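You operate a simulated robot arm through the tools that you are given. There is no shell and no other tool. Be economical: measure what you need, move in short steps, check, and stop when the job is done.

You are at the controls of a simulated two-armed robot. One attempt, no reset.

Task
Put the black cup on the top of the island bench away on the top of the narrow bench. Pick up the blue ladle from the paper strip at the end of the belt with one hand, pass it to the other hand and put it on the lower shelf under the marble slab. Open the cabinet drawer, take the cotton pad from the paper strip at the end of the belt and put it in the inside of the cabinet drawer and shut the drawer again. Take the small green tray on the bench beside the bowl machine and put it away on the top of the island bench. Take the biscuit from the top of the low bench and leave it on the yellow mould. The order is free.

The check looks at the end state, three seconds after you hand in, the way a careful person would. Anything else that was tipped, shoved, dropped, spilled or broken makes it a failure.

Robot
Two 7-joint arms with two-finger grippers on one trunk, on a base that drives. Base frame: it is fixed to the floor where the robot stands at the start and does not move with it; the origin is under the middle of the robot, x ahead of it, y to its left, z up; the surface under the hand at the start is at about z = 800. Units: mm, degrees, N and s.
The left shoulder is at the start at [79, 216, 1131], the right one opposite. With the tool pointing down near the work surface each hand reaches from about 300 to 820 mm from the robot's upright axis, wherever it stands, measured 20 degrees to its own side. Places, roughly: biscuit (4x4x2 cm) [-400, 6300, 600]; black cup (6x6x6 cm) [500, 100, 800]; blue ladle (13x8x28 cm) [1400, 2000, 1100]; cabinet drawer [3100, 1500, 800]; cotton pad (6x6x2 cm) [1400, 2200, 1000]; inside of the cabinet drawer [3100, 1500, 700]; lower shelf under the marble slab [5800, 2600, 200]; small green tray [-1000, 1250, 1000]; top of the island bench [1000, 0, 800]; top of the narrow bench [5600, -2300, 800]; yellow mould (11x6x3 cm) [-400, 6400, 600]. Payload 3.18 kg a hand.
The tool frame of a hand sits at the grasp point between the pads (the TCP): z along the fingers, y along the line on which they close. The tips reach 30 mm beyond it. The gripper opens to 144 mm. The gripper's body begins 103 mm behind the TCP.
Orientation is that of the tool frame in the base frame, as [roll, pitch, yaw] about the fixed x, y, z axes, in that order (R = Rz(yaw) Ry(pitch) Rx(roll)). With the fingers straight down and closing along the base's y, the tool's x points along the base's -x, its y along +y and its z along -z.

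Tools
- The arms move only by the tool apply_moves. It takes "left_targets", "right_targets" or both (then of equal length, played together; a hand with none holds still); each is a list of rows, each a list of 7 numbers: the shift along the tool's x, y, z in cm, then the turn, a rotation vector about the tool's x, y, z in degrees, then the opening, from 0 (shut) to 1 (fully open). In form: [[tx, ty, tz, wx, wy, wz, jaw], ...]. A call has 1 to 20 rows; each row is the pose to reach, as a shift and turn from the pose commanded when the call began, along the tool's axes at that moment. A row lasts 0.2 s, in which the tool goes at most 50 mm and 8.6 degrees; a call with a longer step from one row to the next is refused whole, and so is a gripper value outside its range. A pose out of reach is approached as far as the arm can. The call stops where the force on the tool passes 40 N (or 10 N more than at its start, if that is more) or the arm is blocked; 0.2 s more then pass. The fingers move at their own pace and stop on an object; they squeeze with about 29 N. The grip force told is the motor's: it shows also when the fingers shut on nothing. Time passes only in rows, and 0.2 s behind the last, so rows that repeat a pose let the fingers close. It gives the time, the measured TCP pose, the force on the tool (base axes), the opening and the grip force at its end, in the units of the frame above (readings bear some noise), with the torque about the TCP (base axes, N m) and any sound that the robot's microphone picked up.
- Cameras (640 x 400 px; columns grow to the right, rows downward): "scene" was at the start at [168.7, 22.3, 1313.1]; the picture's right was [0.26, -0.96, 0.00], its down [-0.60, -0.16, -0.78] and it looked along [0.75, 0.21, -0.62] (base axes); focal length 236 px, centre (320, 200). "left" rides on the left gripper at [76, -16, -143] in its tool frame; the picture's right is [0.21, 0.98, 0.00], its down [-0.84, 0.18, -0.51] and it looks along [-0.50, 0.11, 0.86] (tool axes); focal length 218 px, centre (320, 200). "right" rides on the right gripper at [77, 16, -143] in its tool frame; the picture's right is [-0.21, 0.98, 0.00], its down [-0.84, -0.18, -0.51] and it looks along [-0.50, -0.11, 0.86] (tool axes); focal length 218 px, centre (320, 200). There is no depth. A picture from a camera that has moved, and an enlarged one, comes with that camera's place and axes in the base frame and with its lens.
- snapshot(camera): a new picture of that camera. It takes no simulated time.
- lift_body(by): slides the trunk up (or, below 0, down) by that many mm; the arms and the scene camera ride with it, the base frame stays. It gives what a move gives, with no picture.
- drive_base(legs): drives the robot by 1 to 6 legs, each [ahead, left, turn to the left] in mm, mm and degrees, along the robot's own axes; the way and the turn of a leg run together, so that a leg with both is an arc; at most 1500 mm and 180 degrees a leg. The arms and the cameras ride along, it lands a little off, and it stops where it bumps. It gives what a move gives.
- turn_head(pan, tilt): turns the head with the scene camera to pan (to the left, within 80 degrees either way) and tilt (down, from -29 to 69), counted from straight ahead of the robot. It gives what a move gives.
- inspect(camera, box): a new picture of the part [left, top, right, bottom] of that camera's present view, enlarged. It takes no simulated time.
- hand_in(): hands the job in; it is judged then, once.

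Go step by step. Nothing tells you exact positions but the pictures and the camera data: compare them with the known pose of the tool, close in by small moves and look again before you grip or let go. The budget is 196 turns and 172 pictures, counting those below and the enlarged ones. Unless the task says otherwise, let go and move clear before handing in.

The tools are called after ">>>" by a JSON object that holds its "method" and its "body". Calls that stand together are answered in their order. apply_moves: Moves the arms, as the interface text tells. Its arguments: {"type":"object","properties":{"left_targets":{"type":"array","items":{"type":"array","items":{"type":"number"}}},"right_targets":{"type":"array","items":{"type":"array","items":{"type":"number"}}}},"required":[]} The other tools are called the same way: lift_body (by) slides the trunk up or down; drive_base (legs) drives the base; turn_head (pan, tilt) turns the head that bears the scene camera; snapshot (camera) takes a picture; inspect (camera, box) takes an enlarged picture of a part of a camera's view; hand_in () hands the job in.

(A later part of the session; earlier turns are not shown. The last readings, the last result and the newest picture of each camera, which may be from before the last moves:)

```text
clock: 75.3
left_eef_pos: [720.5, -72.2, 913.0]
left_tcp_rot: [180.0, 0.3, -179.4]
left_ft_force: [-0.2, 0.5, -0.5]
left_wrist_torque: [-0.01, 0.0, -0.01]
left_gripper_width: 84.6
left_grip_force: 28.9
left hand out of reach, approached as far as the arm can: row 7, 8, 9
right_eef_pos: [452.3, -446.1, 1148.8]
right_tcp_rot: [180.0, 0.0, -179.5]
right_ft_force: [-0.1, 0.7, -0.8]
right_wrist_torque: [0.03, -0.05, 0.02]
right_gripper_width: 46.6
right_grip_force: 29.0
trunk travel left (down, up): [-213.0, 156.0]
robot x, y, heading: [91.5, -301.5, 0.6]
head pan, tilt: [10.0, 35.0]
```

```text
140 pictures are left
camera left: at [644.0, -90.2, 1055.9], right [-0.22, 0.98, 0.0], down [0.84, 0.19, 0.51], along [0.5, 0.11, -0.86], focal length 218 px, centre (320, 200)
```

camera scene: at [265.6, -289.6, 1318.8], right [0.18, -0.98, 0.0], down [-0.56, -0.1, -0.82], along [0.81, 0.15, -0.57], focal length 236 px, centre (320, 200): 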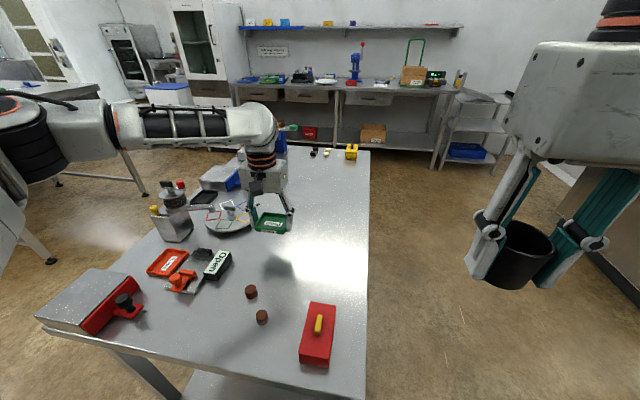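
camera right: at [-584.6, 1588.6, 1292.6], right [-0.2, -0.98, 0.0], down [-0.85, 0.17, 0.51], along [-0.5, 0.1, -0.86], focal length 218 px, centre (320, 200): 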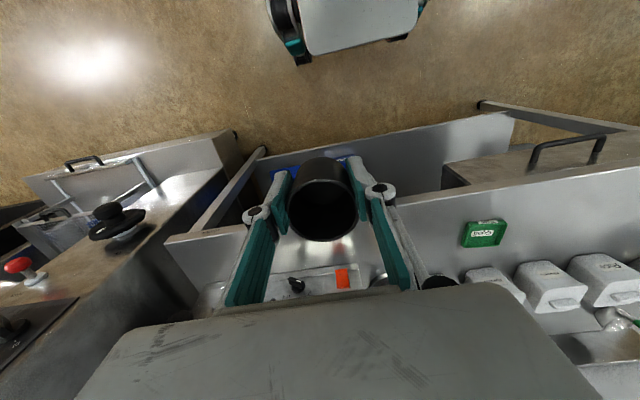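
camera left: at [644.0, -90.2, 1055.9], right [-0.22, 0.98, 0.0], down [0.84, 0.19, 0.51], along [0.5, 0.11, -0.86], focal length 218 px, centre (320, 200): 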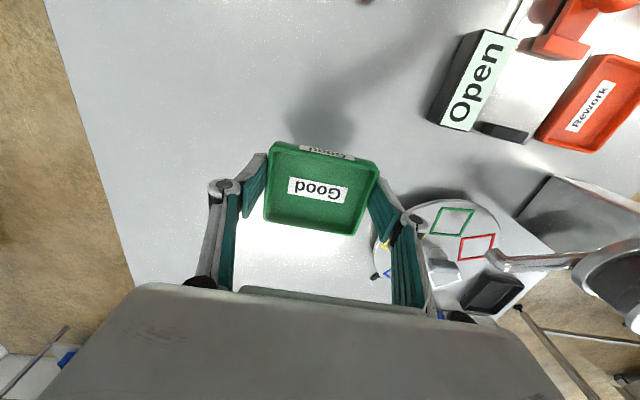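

The hand drifted left toward the turntable disc. I bring it back to about [690, -140] and then lower towards the surface.

>>> {"method": "apply_moves", "body": {"left_targets": [[1.5, -3.5, 0, 0, 0, 0, 0.35], [3, -7, 0, 0, 0, 0, 0.35], [3, -7, 3, 0, 0, 0, 0.35], [3, -7, 6, 0, 0, 0, 0.35], [3, -7, 6, 0, 0, 0, 0.35]]}}

>>> {"method": "inspect", "body": {"camera": "scene", "box": [180, 170, 340, 270]}}

>>> {"method": "snapshot", "body": {"camera": "left"}}

```text
clock: 76.5
left_eef_pos: [665.3, -107.5, 864.8]
left_tcp_rot: [-179.8, 0.2, -179.3]
left_ft_force: [-0.2, 0.6, -0.6]
left_wrist_torque: [0.0, -0.01, -0.01]
left_gripper_width: 84.2
left_grip_force: 28.5
left hand out of reach, approached as far as the arm can: row 1, 2, 3, 4, 5
right_eef_pos: [450.0, -445.1, 1148.5]
right_tcp_rot: [-180.0, -0.2, -179.5]
right_ft_force: [-0.1, 0.3, -0.7]
right_wrist_torque: [-0.02, 0.01, 0.01]
right_gripper_width: 46.6
right_grip_force: 29.6
trunk travel left (down, up): [-213.0, 156.0]
robot x, y, heading: [95.2, -302.4, 0.5]
head pan, tilt: [10.0, 35.0]
```

```text
4.00 times, centred on (260, 220) of scene
camera zoom: at [266.5, -289.2, 1318.6], right [0.18, -0.98, 0.0], down [-0.56, -0.1, -0.82], along [0.81, 0.15, -0.57], focal length 943 px, centre (560, 120)
```

zoom: 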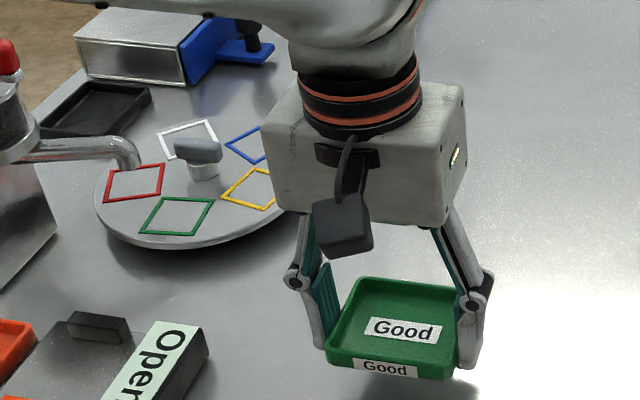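

```text
138 pictures are left
camera left: at [588.4, -124.8, 1007.8], right [-0.22, 0.98, 0.0], down [0.84, 0.19, 0.51], along [0.5, 0.11, -0.86], focal length 218 px, centre (320, 200)
```

left: 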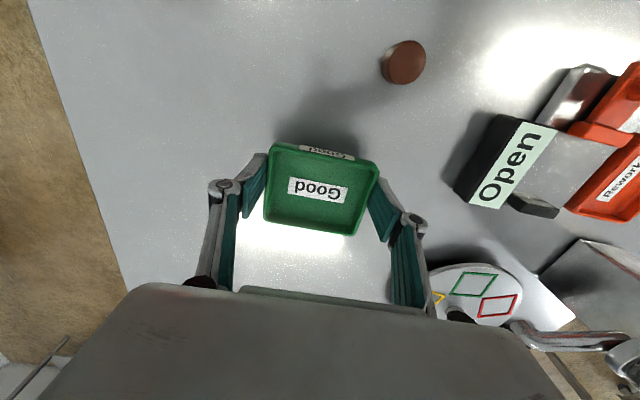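

The spot below, [665, -107], is free: the chocolate, disc and "Open" box all have clearance. I lower the tray onto the bench.

>>> {"method": "apply_moves", "body": {"left_targets": [[0, 0, 1.5, 0, 0, 0, 0.35], [0, 0, 2.5, 0, 0, 0, 0.35], [0, 0, 2.8, 0, 0, 0, 0.35], [0, 0, 2.8, 0, 0, 0, 0.35]]}}

>>> {"method": "inspect", "body": {"camera": "scene", "box": [180, 190, 340, 290]}}

```text
clock: 77.5
left_eef_pos: [660.3, -101.7, 839.9]
left_tcp_rot: [-179.8, 0.2, -179.5]
left_ft_force: [0.9, 0.2, -0.3]
left_wrist_torque: [0.03, 0.01, 0.0]
left_gripper_width: 84.1
left_grip_force: 29.1
left hand out of reach, approached as far as the arm can: row 1, 2, 3, 4
right_eef_pos: [451.3, -445.5, 1148.5]
right_tcp_rot: [-180.0, -0.1, -179.5]
right_ft_force: [0.1, 0.3, -1.6]
right_wrist_torque: [-0.01, 0.0, -0.04]
right_gripper_width: 46.4
right_grip_force: 29.0
trunk travel left (down, up): [-213.0, 156.0]
robot x, y, heading: [97.1, -308.7, 0.4]
head pan, tilt: [10.0, 35.0]
```

```text
4.00 times, centred on (260, 240) of scene
camera zoom: at [266.5, -289.1, 1318.6], right [0.18, -0.98, 0.0], down [-0.56, -0.1, -0.82], along [0.81, 0.15, -0.57], focal length 943 px, centre (560, 40)
```

zoom: 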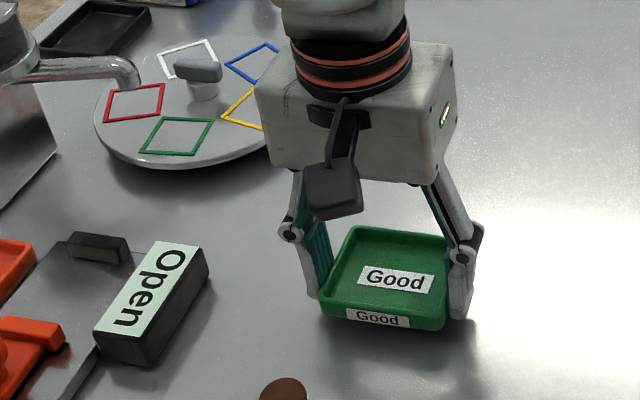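

The tray is about 10 mm above the surface and clear of the chocolate (near x 570). I lower the last bit.

>>> {"method": "apply_moves", "body": {"left_targets": [[0, 0, 0.5, 0, 0, 0, 0.35], [0, 0, 1.0, 0, 0, 0, 0.35], [0, 0, 1.3, 0, 0, 0, 0.35], [0, 0, 1.3, 0, 0, 0, 0.35]]}}

>>> {"method": "inspect", "body": {"camera": "scene", "box": [180, 190, 340, 290]}}

```text
clock: 78.5
left_eef_pos: [658.5, -96.9, 828.6]
left_tcp_rot: [-179.9, 0.2, -179.4]
left_ft_force: [0.1, -0.7, -1.0]
left_wrist_torque: [-0.01, 0.01, -0.04]
left_gripper_width: 84.3
left_grip_force: 29.1
left hand out of reach, approached as far as the arm can: row 2, 3, 4
right_eef_pos: [451.0, -445.7, 1148.8]
right_tcp_rot: [180.0, -0.2, -179.6]
right_ft_force: [-0.1, 1.0, 0.1]
right_wrist_torque: [0.0, 0.02, 0.01]
right_gripper_width: 46.6
right_grip_force: 28.9
trunk travel left (down, up): [-213.0, 156.0]
robot x, y, heading: [95.0, -303.6, 0.7]
head pan, tilt: [10.0, 35.0]
```

```text
4.00 times, centred on (260, 240) of scene
camera zoom: at [266.5, -289.1, 1318.6], right [0.18, -0.98, 0.0], down [-0.56, -0.1, -0.82], along [0.81, 0.15, -0.57], focal length 943 px, centre (560, 40)
```

zoom: 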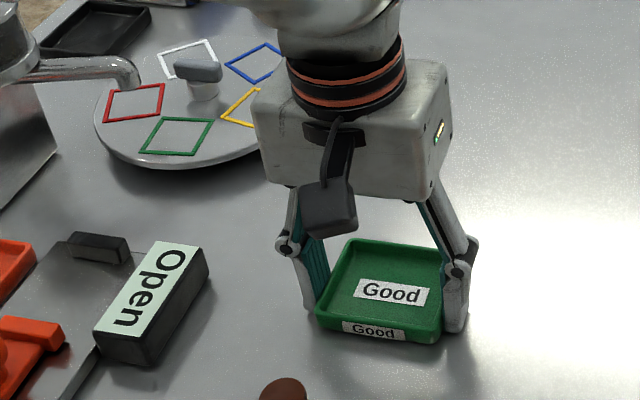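

There is no contact yet, so I continue a little further.

>>> {"method": "apply_moves", "body": {"left_targets": [[0.1, -0.2, 0.3, 0, 0, 0, 0.35], [0.1, -0.2, 0.6, 0, 0, 0, 0.35], [0.1, -0.2, 0.9, 0, 0, 0, 0.35], [0.1, -0.2, 1.2, 0, 0, 0, 0.35]]}}

>>> {"method": "inspect", "body": {"camera": "scene", "box": [180, 190, 340, 290]}}

```text
clock: 79.6
left_eef_pos: [658.0, -96.0, 826.8]
left_tcp_rot: [-179.6, 1.0, -179.4]
left_ft_force: [-9.2, -0.5, 25.8]
left_wrist_torque: [1.2, 0.54, 0.47]
left_gripper_width: 84.1
left_grip_force: 29.0
left hand out of reach, approached as far as the arm can: row 2, 3, 4
right_eef_pos: [449.1, -446.6, 1149.8]
right_tcp_rot: [-180.0, 0.0, -179.4]
right_ft_force: [0.1, -0.1, 0.2]
right_wrist_torque: [0.02, 0.02, 0.04]
right_gripper_width: 46.4
right_grip_force: 29.1
trunk travel left (down, up): [-213.0, 156.0]
robot x, y, heading: [96.2, -302.0, 0.5]
head pan, tilt: [10.0, 35.0]
stopped in row 4 (left hand): the force on the tool passed its limit at 42 N (the readings are from after the stop); the commanded pose is now the measured one
```

```text
4.00 times, centred on (260, 240) of scene
camera zoom: at [263.8, -289.1, 1319.0], right [0.18, -0.98, 0.0], down [-0.56, -0.1, -0.82], along [0.81, 0.15, -0.57], focal length 943 px, centre (560, 40)
```

zoom: 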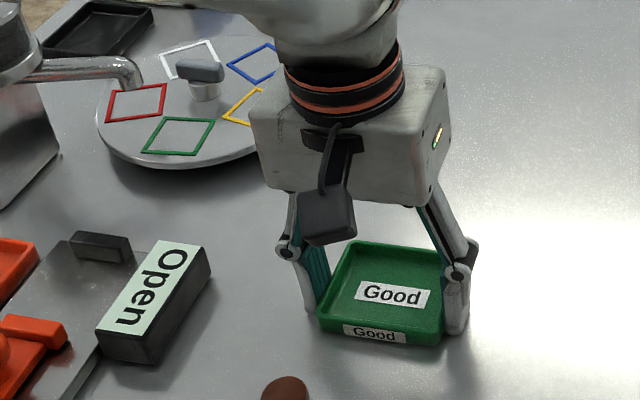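

Contact with the bench. I release, open the fingers and rise.

>>> {"method": "apply_moves", "body": {"left_targets": [[0, 0, -0.2, 0, 0, 0, 0.36], [0, 0, -0.2, 0, 0, 0, 0.65], [0, 0, -0.2, 0, 0, 0, 0.75], [0, 0, -0.2, 0, 0, 0, 0.75], [0, 0, -3, 0, 0, 0, 0.75], [0, 0, -7, 0, 0, 0, 0.75], [0, 0, -11, 0, 0, 0, 0.75], [3, 0, -15, 0, 0, 0, 0.75], [7, 1, -18, 0, 0, 0, 0.75], [11, 2, -20, 0, 0, 0, 0.75], [15, 3, -22, 0, 0, 0, 0.75], [19, 4, -24, 0, 0, 0, 0.75]]}}

>>> {"method": "snapshot", "body": {"camera": "scene"}}

>>> {"method": "snapshot", "body": {"camera": "right"}}

```text
refused: row 9 steps farther than a row can; nothing moved
```

```text
134 pictures are left
camera scene: at [263.8, -289.1, 1319.0], right [0.18, -0.98, 0.0], down [-0.56, -0.1, -0.82], along [0.81, 0.15, -0.57], focal length 236 px, centre (320, 200)
```

scene: 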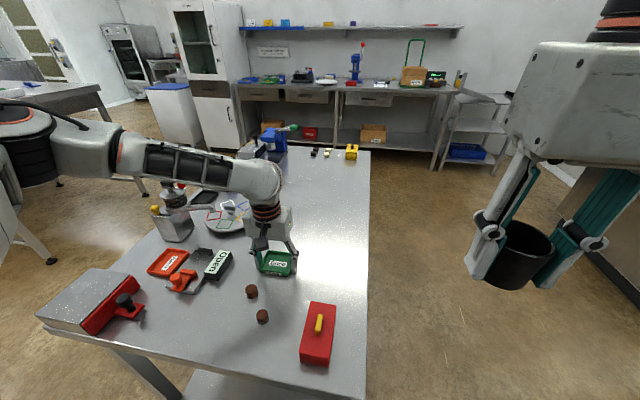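

```text
133 pictures are left
camera right: at [372.7, -431.0, 1292.8], right [0.2, 0.98, 0.0], down [0.84, -0.17, 0.51], along [0.5, -0.1, -0.86], focal length 218 px, centre (320, 200)
```

right: 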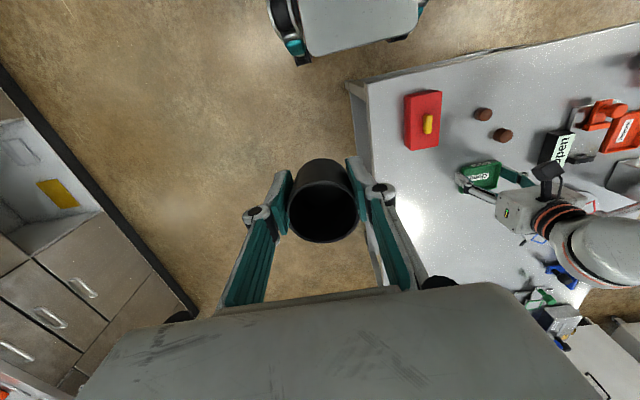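

One step was too long. I repeat the release and retreat with shorter steps.

>>> {"method": "apply_moves", "body": {"left_targets": [[0, 0, -0.2, 0, 0, 0, 0.36], [0, 0, -0.2, 0, 0, 0, 0.65], [0, 0, -0.2, 0, 0, 0, 0.75], [0, 0, -0.2, 0, 0, 0, 0.75], [0, 0, -3, 0, 0, 0, 0.75], [0, 0, -7, 0, 0, 0, 0.75], [0, 0, -11, 0, 0, 0, 0.75], [1, 0, -15, 0, 0, 0, 0.75], [4, 0.5, -17.5, 0, 0, 0, 0.75], [7.5, 1, -20, 0, 0, 0, 0.75], [11, 1.5, -22, 0, 0, 0, 0.75], [15, 2, -24, 0, 0, 0, 0.75], [19, 3, -26, 0, 0, 0, 0.75]]}}

>>> {"method": "snapshot", "body": {"camera": "scene"}}

```text
clock: 82.4
left_eef_pos: [462.9, -63.6, 1080.9]
left_tcp_rot: [-179.6, 0.7, -179.4]
left_ft_force: [-0.4, 0.0, -0.8]
left_wrist_torque: [-0.09, 0.0, -0.02]
left_gripper_width: 108.0
left_grip_force: 0.0
right_eef_pos: [451.5, -443.6, 1149.5]
right_tcp_rot: [180.0, 0.0, -179.5]
right_ft_force: [-0.6, 0.3, 0.0]
right_wrist_torque: [-0.08, 0.0, 0.03]
right_gripper_width: 46.2
right_grip_force: 28.9
trunk travel left (down, up): [-213.0, 156.0]
robot x, y, heading: [94.7, -304.0, 0.7]
head pan, tilt: [10.0, 35.0]
```

```text
132 pictures are left
camera scene: at [266.2, -287.0, 1318.6], right [0.18, -0.98, 0.0], down [-0.56, -0.11, -0.82], along [0.81, 0.15, -0.57], focal length 236 px, centre (320, 200)
```

scene: 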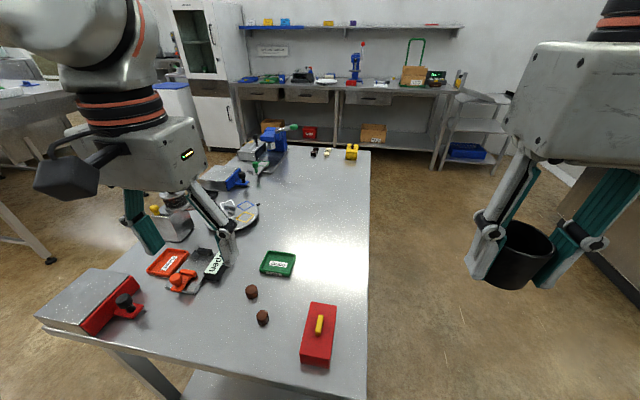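

The tray stands on the island. Now the cup: I need the way to the narrow bench at [5600, -2300], so I look around for a passage.

>>> {"method": "turn_head", "body": {"pan": 35, "tilt": 3}}

>>> {"method": "snapshot", "body": {"camera": "scene"}}

>>> {"method": "turn_head", "body": {"pan": -5, "tilt": 3}}

>>> {"method": "snapshot", "body": {"camera": "scene"}}

```text
clock: 83.3
left_eef_pos: [463.4, -66.3, 1080.8]
left_tcp_rot: [-179.7, 0.7, -179.5]
left_ft_force: [-0.1, -0.3, 0.0]
left_wrist_torque: [0.01, -0.03, -0.04]
left_gripper_width: 108.3
left_grip_force: 0.1
right_eef_pos: [452.2, -445.4, 1148.5]
right_tcp_rot: [-180.0, -0.1, -179.5]
right_ft_force: [0.1, 0.2, 0.1]
right_wrist_torque: [-0.02, 0.04, 0.0]
right_gripper_width: 46.1
right_grip_force: 28.7
trunk travel left (down, up): [-213.0, 156.0]
robot x, y, heading: [91.8, -306.6, 0.5]
head pan, tilt: [35.0, 3.0]
```

```text
131 pictures are left
camera scene: at [254.4, -252.3, 1369.9], right [0.58, -0.81, 0.0], down [-0.04, -0.03, -1.0], along [0.81, 0.58, -0.05], focal length 236 px, centre (320, 200)
```

scene: 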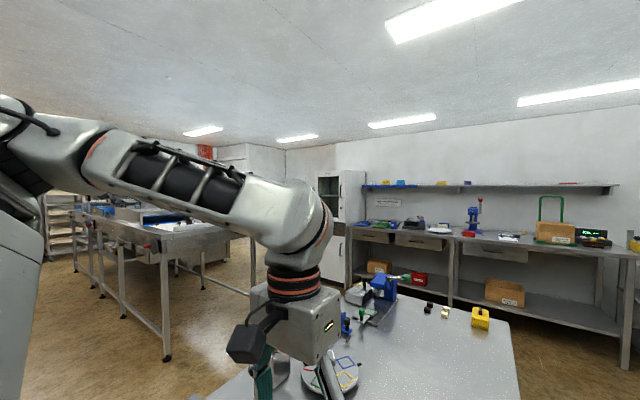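

```text
clock: 84.4
left_eef_pos: [465.0, -66.4, 1080.5]
left_tcp_rot: [-179.7, 0.8, -179.6]
left_ft_force: [0.2, -0.4, 0.3]
left_wrist_torque: [-0.01, -0.01, 0.0]
left_gripper_width: 107.9
left_grip_force: 0.0
right_eef_pos: [451.5, -445.2, 1148.6]
right_tcp_rot: [-179.9, 0.0, -179.6]
right_ft_force: [0.4, -0.3, -0.9]
right_wrist_torque: [0.01, 0.01, 0.01]
right_gripper_width: 46.1
right_grip_force: 28.4
trunk travel left (down, up): [-213.0, 156.0]
robot x, y, heading: [96.1, -305.8, 0.3]
head pan, tilt: [-5.0, 3.0]
```

```text
130 pictures are left
camera scene: at [270.8, -312.3, 1370.0], right [-0.08, -1.0, 0.0], down [-0.05, 0.0, -1.0], along [1.0, -0.08, -0.05], focal length 236 px, centre (320, 200)
```

scene: 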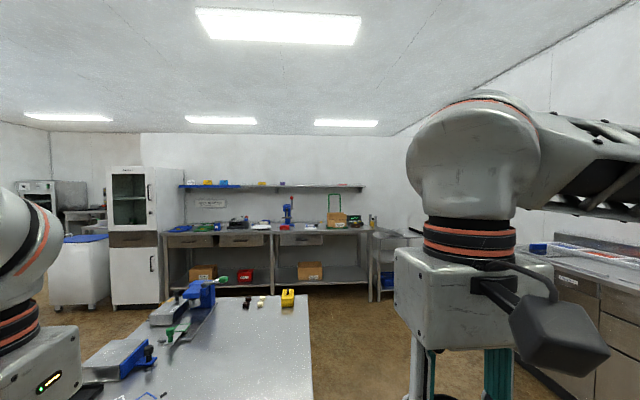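

No passage is visible on the right; the room opens to the left, past the cabinet. I drive through the aisle between island and belt and look further from there.

>>> {"method": "drive_base", "body": {"legs": [[-300, 0, 0], [0, 1300, 0], [1500, 0, 0], [700, 0, 0]]}}

>>> {"method": "turn_head", "body": {"pan": 40, "tilt": 10}}

>>> {"method": "snapshot", "body": {"camera": "scene"}}

>>> {"method": "turn_head", "body": {"pan": 0, "tilt": 15}}

>>> {"method": "snapshot", "body": {"camera": "scene"}}

```text
clock: 108.0
left_eef_pos: [2333.1, 1288.4, 1081.4]
left_tcp_rot: [-179.7, 0.7, -178.0]
left_ft_force: [0.0, 0.0, -0.7]
left_wrist_torque: [-0.03, 0.01, -0.01]
left_gripper_width: 107.8
left_grip_force: 0.0
right_eef_pos: [2328.8, 909.1, 1148.3]
right_tcp_rot: [-180.0, -0.1, -178.1]
right_ft_force: [0.1, 0.1, 0.1]
right_wrist_torque: [-0.03, 0.04, 0.02]
right_gripper_width: 46.4
right_grip_force: 28.9
trunk travel left (down, up): [-213.0, 156.0]
robot x, y, heading: [1969.6, 1041.1, 1.9]
head pan, tilt: [-5.0, 3.0]
```

```text
clock: 109.2
left_eef_pos: [2332.1, 1289.8, 1081.8]
left_tcp_rot: [-179.8, 0.7, -178.1]
left_ft_force: [0.1, -0.9, -0.3]
left_wrist_torque: [0.01, 0.0, 0.02]
left_gripper_width: 108.0
left_grip_force: 0.1
right_eef_pos: [2329.3, 909.7, 1147.9]
right_tcp_rot: [-180.0, -0.2, -178.1]
right_ft_force: [-0.1, -0.5, -0.3]
right_wrist_torque: [0.0, -0.01, -0.02]
right_gripper_width: 46.4
right_grip_force: 29.3
trunk travel left (down, up): [-213.0, 156.0]
robot x, y, heading: [1968.0, 1041.3, 1.9]
head pan, tilt: [40.0, 10.0]
```

```text
129 pictures are left
camera scene: at [2123.4, 1104.9, 1358.7], right [0.67, -0.75, 0.0], down [-0.13, -0.12, -0.98], along [0.73, 0.66, -0.17], focal length 236 px, centre (320, 200)
```

scene: 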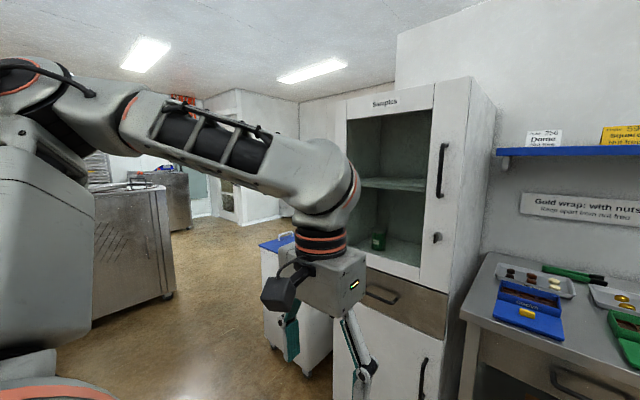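

```text
clock: 110.2
left_eef_pos: [2333.1, 1288.0, 1080.3]
left_tcp_rot: [-179.6, 0.7, -178.0]
left_ft_force: [0.1, 0.1, -0.2]
left_wrist_torque: [-0.01, 0.01, 0.0]
left_gripper_width: 107.8
left_grip_force: 0.0
right_eef_pos: [2328.7, 908.3, 1148.8]
right_tcp_rot: [180.0, -0.1, -178.2]
right_ft_force: [-0.5, -0.8, -0.2]
right_wrist_torque: [0.02, -0.01, -0.01]
right_gripper_width: 46.3
right_grip_force: 28.6
trunk travel left (down, up): [-213.0, 156.0]
robot x, y, heading: [1966.9, 1041.7, 1.9]
head pan, tilt: [0.0, 15.0]
```

```text
128 pictures are left
camera scene: at [2147.4, 1046.0, 1350.6], right [0.03, -1.0, 0.0], down [-0.26, -0.01, -0.97], along [0.97, 0.03, -0.26], focal length 236 px, centre (320, 200)
```

scene: 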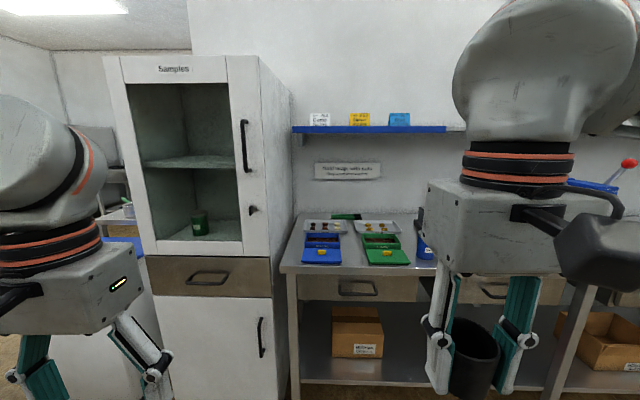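

The wall ends just past the cabinet and the white bin, so there's a corridor on the left. I turn left to look at it directly.

>>> {"method": "drive_base", "body": {"legs": [[0, 0, 60]]}}

>>> {"method": "turn_head", "body": {"pan": 0, "tilt": 20}}

>>> {"method": "snapshot", "body": {"camera": "scene"}}

>>> {"method": "turn_head", "body": {"pan": 48, "tilt": 25}}

>>> {"method": "snapshot", "body": {"camera": "scene"}}

```text
clock: 113.3
left_eef_pos: [1936.3, 1480.2, 1081.2]
left_tcp_rot: [-179.7, 0.6, -118.2]
left_ft_force: [-0.8, 0.4, -0.5]
left_wrist_torque: [-0.02, -0.01, -0.02]
left_gripper_width: 108.1
left_grip_force: 0.1
right_eef_pos: [2262.5, 1286.0, 1149.1]
right_tcp_rot: [180.0, -0.2, -118.2]
right_ft_force: [-0.5, 0.8, -0.1]
right_wrist_torque: [0.02, -0.02, 0.02]
right_gripper_width: 46.5
right_grip_force: 29.2
trunk travel left (down, up): [-213.0, 156.0]
robot x, y, heading: [1967.8, 1034.6, 61.7]
head pan, tilt: [0.0, 15.0]
```

```text
clock: 113.9
left_eef_pos: [1937.6, 1479.7, 1081.7]
left_tcp_rot: [-179.7, 0.7, -118.1]
left_ft_force: [0.2, 0.7, -0.2]
left_wrist_torque: [0.01, -0.01, -0.02]
left_gripper_width: 108.3
left_grip_force: 0.0
right_eef_pos: [2262.0, 1285.6, 1147.5]
right_tcp_rot: [-180.0, -0.2, -118.1]
right_ft_force: [-0.9, 0.2, 0.5]
right_wrist_torque: [0.0, 0.0, 0.01]
right_gripper_width: 46.3
right_grip_force: 28.3
trunk travel left (down, up): [-213.0, 156.0]
robot x, y, heading: [1970.1, 1041.2, 61.5]
head pan, tilt: [0.0, 20.0]
```

```text
127 pictures are left
camera scene: at [2053.6, 1197.0, 1342.5], right [0.88, -0.47, 0.0], down [-0.16, -0.3, -0.94], along [0.45, 0.83, -0.34], focal length 236 px, centre (320, 200)
```

scene: 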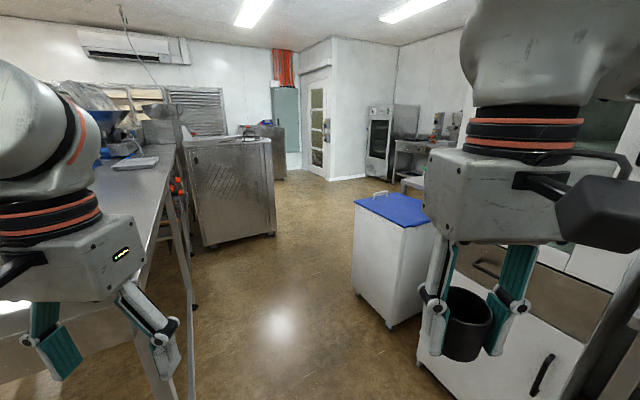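

```text
clock: 115.1
left_eef_pos: [1936.4, 1479.5, 1082.0]
left_tcp_rot: [-179.7, 0.7, -118.2]
left_ft_force: [0.4, 1.2, 0.7]
left_wrist_torque: [-0.02, -0.04, -0.03]
left_gripper_width: 107.9
left_grip_force: 0.0
right_eef_pos: [2264.1, 1286.3, 1148.2]
right_tcp_rot: [180.0, -0.2, -118.2]
right_ft_force: [0.2, 0.7, -0.1]
right_wrist_torque: [-0.01, 0.01, 0.01]
right_gripper_width: 46.3
right_grip_force: 28.9
trunk travel left (down, up): [-213.0, 156.0]
robot x, y, heading: [1968.1, 1036.7, 61.8]
head pan, tilt: [48.0, 25.0]
```

```text
126 pictures are left
camera scene: at [1978.4, 1201.8, 1334.4], right [0.94, 0.34, 0.0], down [0.14, -0.4, -0.91], along [-0.3, 0.85, -0.42], focal length 236 px, centre (320, 200)
```

scene: 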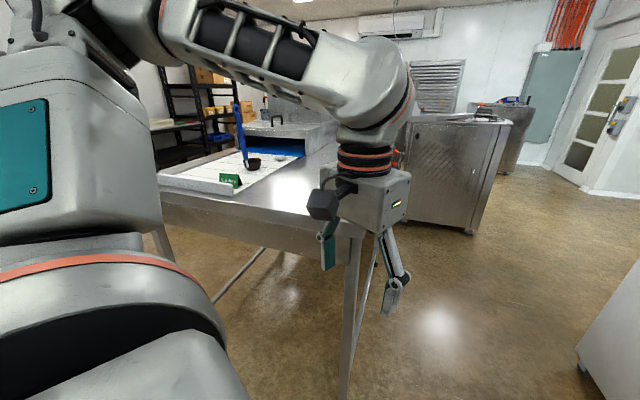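

I can see the corridor between the bin and the steel machine, and the belt end with the blue ladle on my left. I go through the corridor at y about 3000.

>>> {"method": "drive_base", "body": {"legs": [[0, 0, -61.7], [430, 0, 0], [0, 1500, 0], [0, 460, 0], [1000, 0, 0]]}}

>>> {"method": "turn_head", "body": {"pan": -15, "tilt": 15}}

>>> {"method": "snapshot", "body": {"camera": "scene"}}

>>> {"method": "turn_head", "body": {"pan": -60, "tilt": 15}}

>>> {"method": "snapshot", "body": {"camera": "scene"}}

```text
clock: 142.2
left_eef_pos: [3750.0, 3248.0, 1081.9]
left_tcp_rot: [-179.7, 0.6, -179.6]
left_ft_force: [1.4, 0.1, -0.4]
left_wrist_torque: [-0.02, -0.01, -0.03]
left_gripper_width: 108.2
left_grip_force: 0.0
right_eef_pos: [3737.6, 2869.2, 1149.1]
right_tcp_rot: [-180.0, -0.1, -179.6]
right_ft_force: [-0.5, 1.0, -1.0]
right_wrist_torque: [0.0, -0.03, 0.02]
right_gripper_width: 46.4
right_grip_force: 29.2
trunk travel left (down, up): [-213.0, 156.0]
robot x, y, heading: [3381.4, 3006.7, 0.5]
head pan, tilt: [48.0, 25.0]
```

```text
clock: 143.6
left_eef_pos: [3750.1, 3248.4, 1080.9]
left_tcp_rot: [-179.7, 0.7, -179.6]
left_ft_force: [0.2, 0.2, -0.4]
left_wrist_torque: [0.02, -0.01, 0.06]
left_gripper_width: 107.8
left_grip_force: 0.1
right_eef_pos: [3736.2, 2868.9, 1147.7]
right_tcp_rot: [-179.9, 0.0, -179.6]
right_ft_force: [-0.6, -0.6, -0.9]
right_wrist_torque: [0.02, 0.0, -0.02]
right_gripper_width: 46.5
right_grip_force: 29.2
trunk travel left (down, up): [-213.0, 156.0]
robot x, y, heading: [3380.8, 3007.8, 0.2]
head pan, tilt: [-15.0, 15.0]
```

```text
125 pictures are left
camera scene: at [3556.4, 2986.2, 1350.6], right [-0.25, -0.97, 0.0], down [-0.25, 0.07, -0.97], along [0.93, -0.24, -0.26], focal length 236 px, centre (320, 200)
```

scene: 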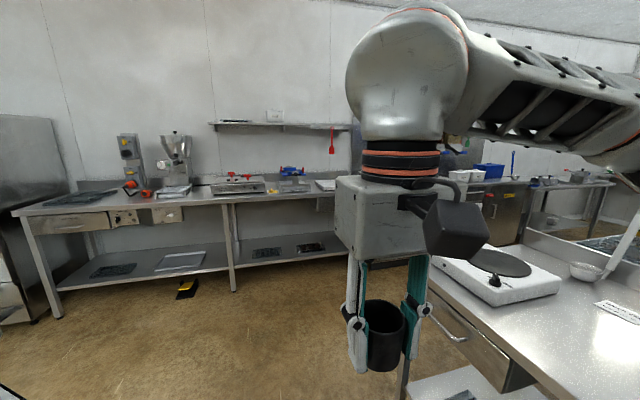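

```text
clock: 144.7
left_eef_pos: [3749.8, 3248.1, 1082.0]
left_tcp_rot: [-179.7, 0.7, -179.6]
left_ft_force: [-0.4, -0.3, 0.6]
left_wrist_torque: [0.01, 0.0, -0.01]
left_gripper_width: 107.9
left_grip_force: 0.1
right_eef_pos: [3736.2, 2869.1, 1148.6]
right_tcp_rot: [180.0, -0.1, -179.6]
right_ft_force: [0.2, 0.2, -0.7]
right_wrist_torque: [-0.02, 0.0, 0.02]
right_gripper_width: 46.7
right_grip_force: 28.5
trunk travel left (down, up): [-213.0, 156.0]
robot x, y, heading: [3381.2, 3008.6, 0.3]
head pan, tilt: [-60.0, 15.0]
```

```text
124 pictures are left
camera scene: at [3513.2, 2929.2, 1350.6], right [-0.86, -0.51, 0.0], down [-0.13, 0.22, -0.97], along [0.49, -0.83, -0.26], focal length 236 px, centre (320, 200)
```

scene: 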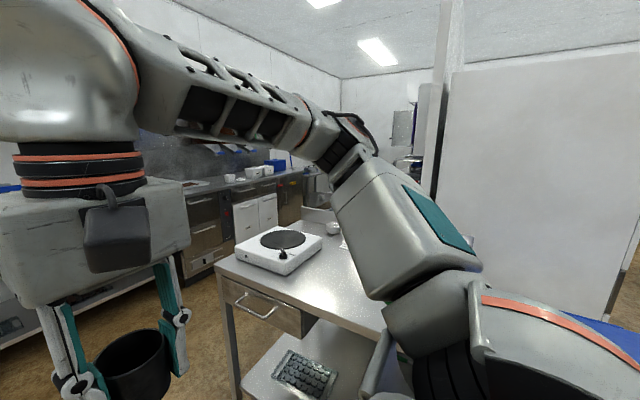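

Beyond the wall there's an aisle between a crepe bench (edge at x about 4260) and the far-wall bench (front at x about 5510). I drive to the aisle centre, turn right and look along it.

>>> {"method": "drive_base", "body": {"legs": [[1480, 0, 0], [0, 0, -90]]}}

>>> {"method": "turn_head", "body": {"pan": 0, "tilt": 15}}

>>> {"method": "snapshot", "body": {"camera": "scene"}}

>>> {"method": "turn_head", "body": {"pan": 60, "tilt": 30}}

>>> {"method": "snapshot", "body": {"camera": "scene"}}

```text
clock: 155.9
left_eef_pos: [5105.3, 2652.7, 1081.6]
left_tcp_rot: [-179.8, 0.9, 91.0]
left_ft_force: [0.1, 0.4, 0.1]
left_wrist_torque: [0.02, 0.03, 0.01]
left_gripper_width: 108.0
left_grip_force: 0.0
right_eef_pos: [4725.8, 2662.7, 1148.6]
right_tcp_rot: [-179.9, 0.0, 90.9]
right_ft_force: [0.3, 0.6, 0.1]
right_wrist_torque: [-0.02, -0.03, -0.01]
right_gripper_width: 46.5
right_grip_force: 28.9
trunk travel left (down, up): [-213.0, 156.0]
robot x, y, heading: [4862.9, 3020.5, -89.4]
head pan, tilt: [-60.0, 15.0]
```

```text
clock: 157.2
left_eef_pos: [5104.9, 2652.8, 1081.1]
left_tcp_rot: [-179.7, 0.7, 90.9]
left_ft_force: [0.0, 0.0, -0.7]
left_wrist_torque: [-0.01, 0.02, 0.01]
left_gripper_width: 108.3
left_grip_force: 0.1
right_eef_pos: [4725.5, 2662.6, 1148.2]
right_tcp_rot: [180.0, -0.1, 90.9]
right_ft_force: [1.3, -0.3, 0.2]
right_wrist_torque: [-0.01, -0.04, 0.02]
right_gripper_width: 46.1
right_grip_force: 29.0
trunk travel left (down, up): [-213.0, 156.0]
robot x, y, heading: [4859.1, 3021.7, -89.1]
head pan, tilt: [0.0, 15.0]
```

```text
123 pictures are left
camera scene: at [4866.9, 2842.4, 1350.6], right [-1.0, -0.01, 0.0], down [0.0, 0.26, -0.97], along [0.01, -0.97, -0.26], focal length 236 px, centre (320, 200)
```

scene: 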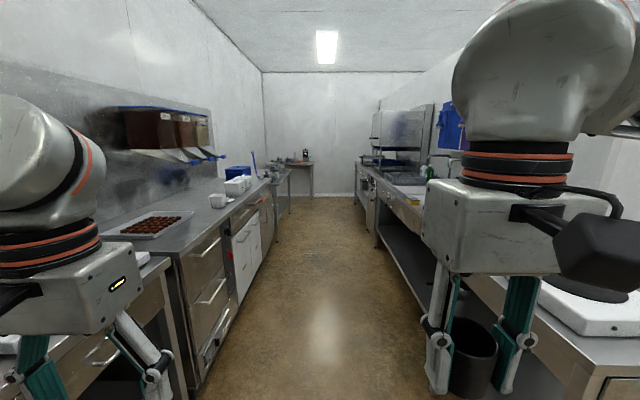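

```text
clock: 158.5
left_eef_pos: [5104.7, 2652.9, 1082.0]
left_tcp_rot: [-179.7, 0.7, 90.9]
left_ft_force: [0.0, 0.3, -0.5]
left_wrist_torque: [0.01, -0.01, 0.03]
left_gripper_width: 108.0
left_grip_force: 0.1
right_eef_pos: [4725.3, 2663.5, 1148.4]
right_tcp_rot: [179.9, -0.2, 90.8]
right_ft_force: [-0.3, -0.4, -0.5]
right_wrist_torque: [0.01, 0.02, -0.01]
right_gripper_width: 46.3
right_grip_force: 28.9
trunk travel left (down, up): [-213.0, 156.0]
robot x, y, heading: [4863.7, 3021.1, -89.0]
head pan, tilt: [60.0, 30.0]
```

```text
122 pictures are left
camera scene: at [4944.6, 2891.6, 1326.4], right [-0.49, -0.87, 0.0], down [-0.44, 0.24, -0.87], along [0.76, -0.42, -0.5], focal length 236 px, centre (320, 200)
```

scene: 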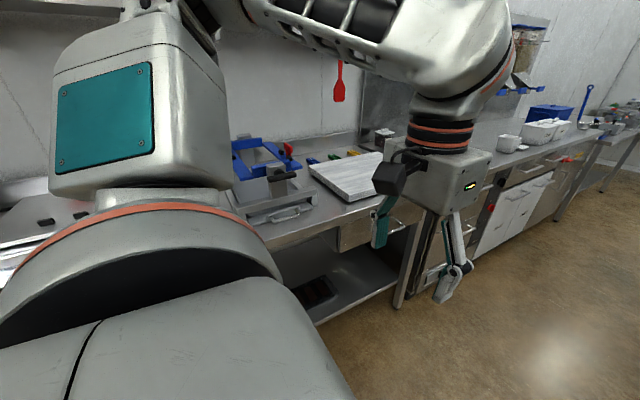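

The aisle ahead is clear and centred near x 4850; the marble slab is on the left bench near [5780, 2270]. I drive down the aisle towards the far end.

>>> {"method": "drive_base", "body": {"legs": [[0, 0, -0.8], [1500, 0, 0], [1500, 0, 0]]}}

>>> {"method": "turn_head", "body": {"pan": 10, "tilt": 20}}

>>> {"method": "snapshot", "body": {"camera": "scene"}}

```text
clock: 173.2
left_eef_pos: [5111.6, -330.3, 1081.8]
left_tcp_rot: [-179.7, 0.8, 90.2]
left_ft_force: [-0.2, 0.5, -0.2]
left_wrist_torque: [-0.01, 0.0, 0.01]
left_gripper_width: 108.2
left_grip_force: 0.0
right_eef_pos: [4733.1, -316.2, 1148.8]
right_tcp_rot: [179.9, -0.1, 90.3]
right_ft_force: [-0.7, 0.0, 0.1]
right_wrist_torque: [0.02, 0.02, -0.01]
right_gripper_width: 46.4
right_grip_force: 28.7
trunk travel left (down, up): [-213.0, 156.0]
robot x, y, heading: [4872.9, 38.6, -90.0]
head pan, tilt: [60.0, 30.0]
```

```text
clock: 174.4
left_eef_pos: [5112.1, -330.2, 1081.5]
left_tcp_rot: [-179.7, 0.7, 90.3]
left_ft_force: [0.1, -0.5, 0.1]
left_wrist_torque: [-0.03, -0.01, 0.0]
left_gripper_width: 108.1
left_grip_force: 0.0
right_eef_pos: [4732.6, -316.9, 1149.8]
right_tcp_rot: [-180.0, -0.1, 90.3]
right_ft_force: [-1.2, 0.1, -0.5]
right_wrist_torque: [-0.01, 0.03, -0.03]
right_gripper_width: 46.3
right_grip_force: 29.1
trunk travel left (down, up): [-213.0, 156.0]
robot x, y, heading: [4872.7, 43.1, -89.9]
head pan, tilt: [10.0, 20.0]
```

```text
121 pictures are left
camera scene: at [4891.5, -137.1, 1342.4], right [-0.98, -0.18, 0.0], down [-0.06, 0.34, -0.94], along [0.17, -0.92, -0.34], focal length 236 px, centre (320, 200)
```

scene: 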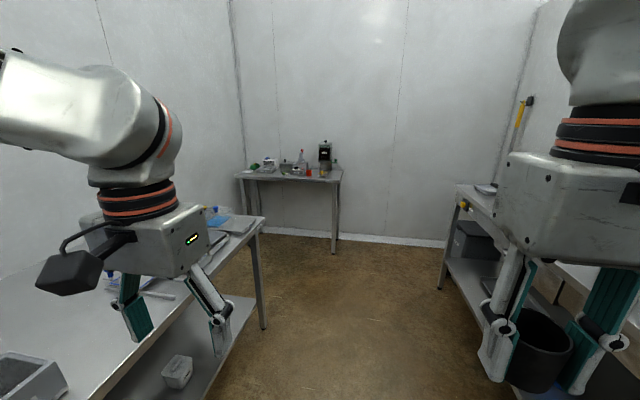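

The narrow bench stands at the end wall, roughly x 5100–5900. I enlarge it to find a free spot.

>>> {"method": "inspect", "body": {"camera": "scene", "box": [225, 130, 353, 210]}}

>>> {"method": "drive_base", "body": {"legs": [[1100, 0, 0], [0, 250, 0]]}}

>>> {"method": "turn_head", "body": {"pan": 0, "tilt": 30}}

>>> {"method": "snapshot", "body": {"camera": "scene"}}

```text
5.00 times, centred on (289, 170) of scene
camera zoom: at [4891.5, -137.1, 1342.4], right [-0.98, -0.18, 0.0], down [-0.06, 0.34, -0.94], along [0.17, -0.92, -0.34], focal length 1179 px, centre (475, 350)
```

zoom: 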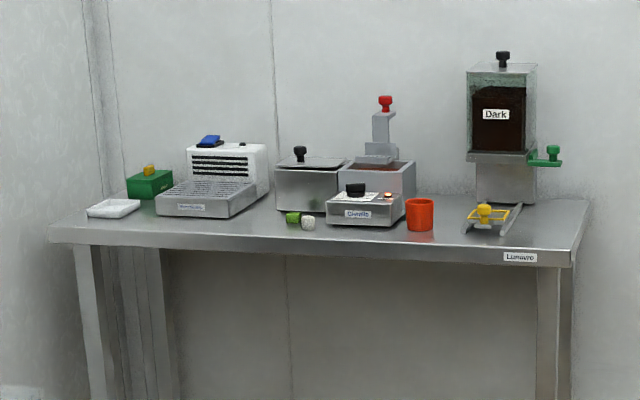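

```text
clock: 182.4
left_eef_pos: [5370.0, -1415.9, 1081.3]
left_tcp_rot: [-179.7, 0.8, 90.3]
left_ft_force: [0.3, 0.8, -0.1]
left_wrist_torque: [0.03, 0.04, -0.02]
left_gripper_width: 107.8
left_grip_force: 0.1
right_eef_pos: [4988.7, -1403.1, 1147.4]
right_tcp_rot: [180.0, -0.2, 90.3]
right_ft_force: [-0.9, 0.2, 0.3]
right_wrist_torque: [0.0, -0.01, 0.01]
right_gripper_width: 46.6
right_grip_force: 28.7
trunk travel left (down, up): [-213.0, 156.0]
robot x, y, heading: [5131.4, -1049.1, -89.7]
head pan, tilt: [10.0, 20.0]
```

```text
clock: 183.1
left_eef_pos: [5368.3, -1416.3, 1081.5]
left_tcp_rot: [-179.7, 0.7, 90.5]
left_ft_force: [0.3, 0.2, 0.1]
left_wrist_torque: [0.01, -0.01, 0.0]
left_gripper_width: 107.9
left_grip_force: 0.1
right_eef_pos: [4990.9, -1403.4, 1149.6]
right_tcp_rot: [-180.0, -0.1, 90.4]
right_ft_force: [-0.6, 0.4, -1.2]
right_wrist_torque: [0.0, -0.02, 0.0]
right_gripper_width: 46.4
right_grip_force: 29.3
trunk travel left (down, up): [-213.0, 156.0]
robot x, y, heading: [5129.4, -1047.2, -89.5]
head pan, tilt: [0.0, 30.0]
```

```text
119 pictures are left
camera scene: at [5132.2, -1222.2, 1326.4], right [-1.0, -0.01, 0.0], down [0.0, 0.5, -0.87], along [0.01, -0.87, -0.5], focal length 236 px, centre (320, 200)
```

scene: 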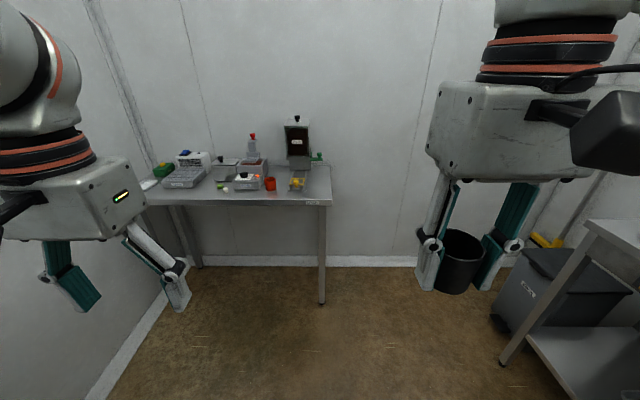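

There's a free spot on the narrow bench's right front at about [5165, -2220], clear of the yellow piece and the orange cup. I drive up to it.

>>> {"method": "drive_base", "body": {"legs": [[660, 0, 0], [0, 120, 0]]}}

>>> {"method": "turn_head", "body": {"pan": -5, "tilt": 45}}

>>> {"method": "snapshot", "body": {"camera": "scene"}}

>>> {"method": "snapshot", "body": {"camera": "right"}}

```text
clock: 188.1
left_eef_pos: [5491.7, -2077.5, 1081.0]
left_tcp_rot: [-179.7, 0.6, 90.3]
left_ft_force: [-0.7, 0.4, -0.7]
left_wrist_torque: [-0.01, 0.0, -0.03]
left_gripper_width: 107.9
left_grip_force: 0.1
right_eef_pos: [5111.6, -2064.0, 1147.6]
right_tcp_rot: [-180.0, -0.1, 90.2]
right_ft_force: [-0.2, -0.3, 0.5]
right_wrist_torque: [-0.05, 0.0, 0.02]
right_gripper_width: 46.2
right_grip_force: 29.2
trunk travel left (down, up): [-213.0, 156.0]
robot x, y, heading: [5251.0, -1709.3, -89.6]
head pan, tilt: [0.0, 30.0]
```

```text
clock: 188.8
left_eef_pos: [5492.2, -2078.9, 1082.7]
left_tcp_rot: [-179.7, 0.6, 90.4]
left_ft_force: [-0.5, -0.2, 0.1]
left_wrist_torque: [-0.02, -0.01, 0.04]
left_gripper_width: 107.7
left_grip_force: 0.0
right_eef_pos: [5112.1, -2064.5, 1148.9]
right_tcp_rot: [-179.9, -0.1, 90.3]
right_ft_force: [-0.7, -0.5, 0.1]
right_wrist_torque: [-0.03, 0.0, 0.03]
right_gripper_width: 46.4
right_grip_force: 29.3
trunk travel left (down, up): [-213.0, 156.0]
robot x, y, heading: [5253.0, -1705.4, -90.0]
head pan, tilt: [-5.0, 45.0]
```

```text
118 pictures are left
camera scene: at [5247.7, -1874.4, 1303.8], right [-1.0, 0.08, 0.0], down [0.06, 0.7, -0.71], along [-0.06, -0.71, -0.71], focal length 236 px, centre (320, 200)
```

scene: 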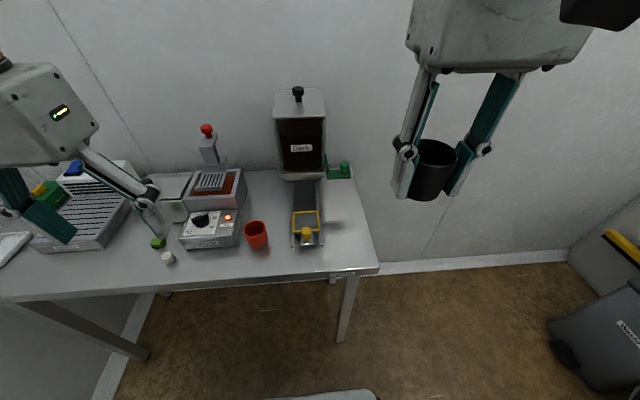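

```text
117 pictures are left
camera right: at [5128.1, -1989.2, 1292.4], right [0.98, -0.2, 0.0], down [-0.18, -0.84, 0.51], along [-0.1, -0.5, -0.86], focal length 218 px, centre (320, 200)
```

right: 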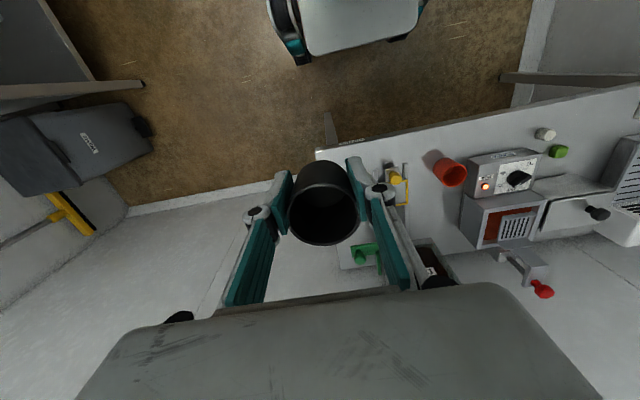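

The free strip right of the yellow feeder is x 5095–5213. I aim for [5142, -2240] and lower to an intermediate height.

>>> {"method": "apply_moves", "body": {"right_targets": [[-4, 0.7, 0, 0, 0, 0, 0.2], [-8, 1.5, 0, 0, 0, 0, 0.2], [-12, 2.2, 1, 0, 0, 0, 0.2], [-16, 3, 3, 0, 0, 0, 0.2], [-17.6, 3, 7, 0, 0, 0, 0.2], [-17.6, 3, 11, 0, 0, 0, 0.2], [-17.6, 3, 15, 0, 0, 0, 0.2], [-17.6, 3, 19, 0, 0, 0, 0.2], [-17.6, 3, 22, 0, 0, 0, 0.2]]}}

>>> {"method": "snapshot", "body": {"camera": "scene"}}

>>> {"method": "snapshot", "body": {"camera": "right"}}

```text
clock: 190.8
left_eef_pos: [5491.8, -2080.0, 1081.2]
left_tcp_rot: [-179.7, 0.6, 90.3]
left_ft_force: [-0.4, -1.4, -0.2]
left_wrist_torque: [0.0, 0.03, 0.01]
left_gripper_width: 108.0
left_grip_force: 0.1
right_eef_pos: [5142.9, -2240.2, 927.9]
right_tcp_rot: [-180.0, -0.1, 90.3]
right_ft_force: [0.5, -0.7, 0.1]
right_wrist_torque: [0.02, 0.0, -0.03]
right_gripper_width: 46.5
right_grip_force: 29.2
trunk travel left (down, up): [-213.0, 156.0]
robot x, y, heading: [5251.6, -1709.5, -89.5]
head pan, tilt: [-5.0, 45.0]
```

```text
116 pictures are left
camera scene: at [5247.7, -1874.9, 1303.7], right [-1.0, 0.08, 0.0], down [0.06, 0.7, -0.71], along [-0.06, -0.7, -0.71], focal length 236 px, centre (320, 200)
```

scene: 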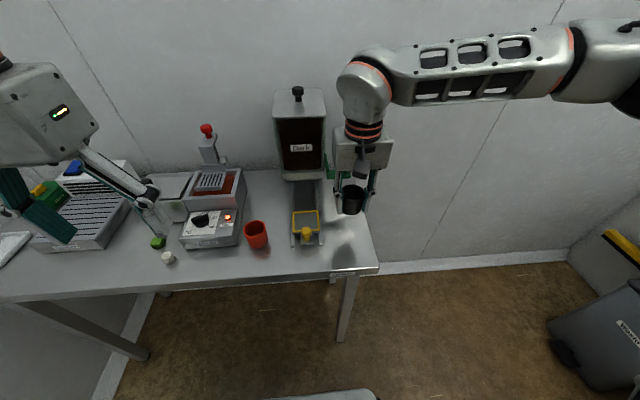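

```text
115 pictures are left
camera right: at [5158.8, -2165.0, 1072.2], right [0.98, -0.2, 0.0], down [-0.18, -0.84, 0.51], along [-0.1, -0.5, -0.86], focal length 218 px, centre (320, 200)
```

right: 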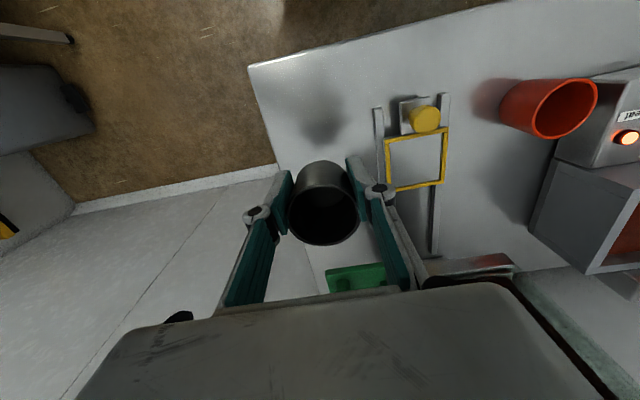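

The placement spot is clear on both sides. I lower most of the way and then look closely.

>>> {"method": "apply_moves", "body": {"right_targets": [[0.5, 0, 3, 0, 0, 0, 0.2], [0.5, 0, 6, 0, 0, 0, 0.2], [0.5, 0, 7.2, 0, 0, 0, 0.2], [0.5, 0, 7.2, 0, 0, 0, 0.2]]}}

>>> {"method": "inspect", "body": {"camera": "scene", "box": [280, 180, 408, 260]}}

```text
clock: 191.8
left_eef_pos: [5491.0, -2078.9, 1081.9]
left_tcp_rot: [-179.8, 0.6, 90.3]
left_ft_force: [0.8, -0.8, 0.1]
left_wrist_torque: [0.01, -0.04, 0.01]
left_gripper_width: 108.1
left_grip_force: 0.1
right_eef_pos: [5142.7, -2235.6, 856.2]
right_tcp_rot: [-180.0, -0.1, 90.3]
right_ft_force: [0.0, -0.5, -0.1]
right_wrist_torque: [0.0, -0.01, 0.05]
right_gripper_width: 46.2
right_grip_force: 29.0
trunk travel left (down, up): [-213.0, 156.0]
robot x, y, heading: [5256.2, -1705.4, -89.6]
head pan, tilt: [-5.0, 45.0]
```

```text
5.00 times, centred on (344, 220) of scene
camera zoom: at [5247.8, -1874.4, 1303.8], right [-1.0, 0.08, 0.0], down [0.06, 0.7, -0.71], along [-0.06, -0.7, -0.71], focal length 1179 px, centre (200, 100)
```

zoom: 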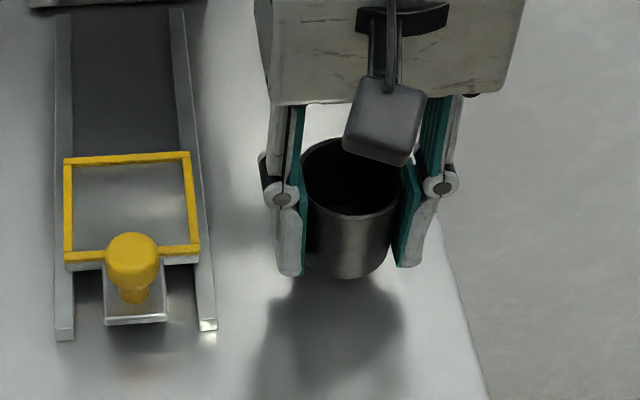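

The cup hangs straight and is slightly above the surface. I creep down until it touches.

>>> {"method": "apply_moves", "body": {"right_targets": [[0, 0, 0.5, 0, 0, 0, 0.2], [0, 0, 0.9, 0, 0, 0, 0.2], [0, 0, 1.2, 0, 0, 0, 0.2], [0, 0, 1.4, 0, 0, 0, 0.2], [0, 0, 1.4, 0, 0, 0, 0.2]]}}

>>> {"method": "inspect", "body": {"camera": "scene", "box": [280, 180, 408, 260]}}

```text
clock: 193.0
left_eef_pos: [5491.1, -2078.8, 1080.7]
left_tcp_rot: [-179.7, 0.6, 90.4]
left_ft_force: [-0.3, -0.2, -0.8]
left_wrist_torque: [-0.01, 0.0, 0.03]
left_gripper_width: 108.0
left_grip_force: 0.1
right_eef_pos: [5142.8, -2234.2, 841.8]
right_tcp_rot: [-180.0, -0.1, 90.3]
right_ft_force: [-0.2, 0.1, 0.1]
right_wrist_torque: [0.02, 0.0, 0.0]
right_gripper_width: 46.1
right_grip_force: 28.9
trunk travel left (down, up): [-213.0, 156.0]
robot x, y, heading: [5253.4, -1709.2, -89.8]
head pan, tilt: [-5.0, 45.0]
```

```text
5.00 times, centred on (344, 220) of scene
camera zoom: at [5247.8, -1874.4, 1303.8], right [-1.0, 0.08, 0.0], down [0.06, 0.7, -0.71], along [-0.06, -0.7, -0.71], focal length 1179 px, centre (200, 100)
```

zoom: 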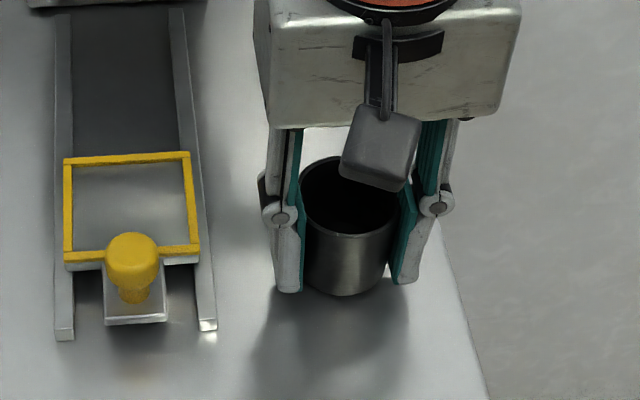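

Not touching yet; I continue creeping.

>>> {"method": "apply_moves", "body": {"right_targets": [[0, 0, 0.3, 0, 0, 0, 0.2], [0, 0, 0.5, 0, 0, 0, 0.2], [0, 0, 0.7, 0, 0, 0, 0.2], [0, 0, 0.9, 0, 0, 0, 0.2], [0, 0, 1.1, 0, 0, 0, 0.2]]}}

>>> {"method": "inspect", "body": {"camera": "scene", "box": [280, 180, 408, 260]}}

```text
clock: 194.2
left_eef_pos: [5491.8, -2077.8, 1083.3]
left_tcp_rot: [-179.7, 0.7, 90.3]
left_ft_force: [-0.2, 0.6, -0.5]
left_wrist_torque: [0.01, -0.01, -0.03]
left_gripper_width: 107.7
left_grip_force: 0.1
right_eef_pos: [5143.8, -2234.1, 833.3]
right_tcp_rot: [179.9, 0.2, 90.3]
right_ft_force: [-3.4, 2.6, 23.4]
right_wrist_torque: [-0.14, 0.13, -0.04]
right_gripper_width: 46.7
right_grip_force: 29.1
trunk travel left (down, up): [-213.0, 156.0]
robot x, y, heading: [5249.8, -1710.3, -89.8]
head pan, tilt: [-5.0, 45.0]
```

```text
5.00 times, centred on (344, 220) of scene
camera zoom: at [5247.7, -1872.4, 1304.5], right [-1.0, 0.08, 0.0], down [0.06, 0.7, -0.71], along [-0.06, -0.71, -0.71], focal length 1179 px, centre (200, 100)
```

zoom: 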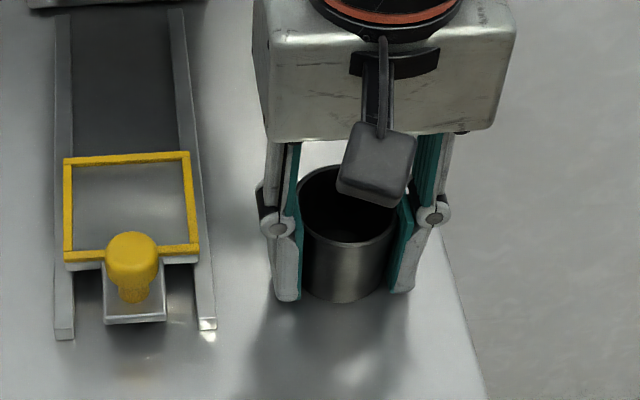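

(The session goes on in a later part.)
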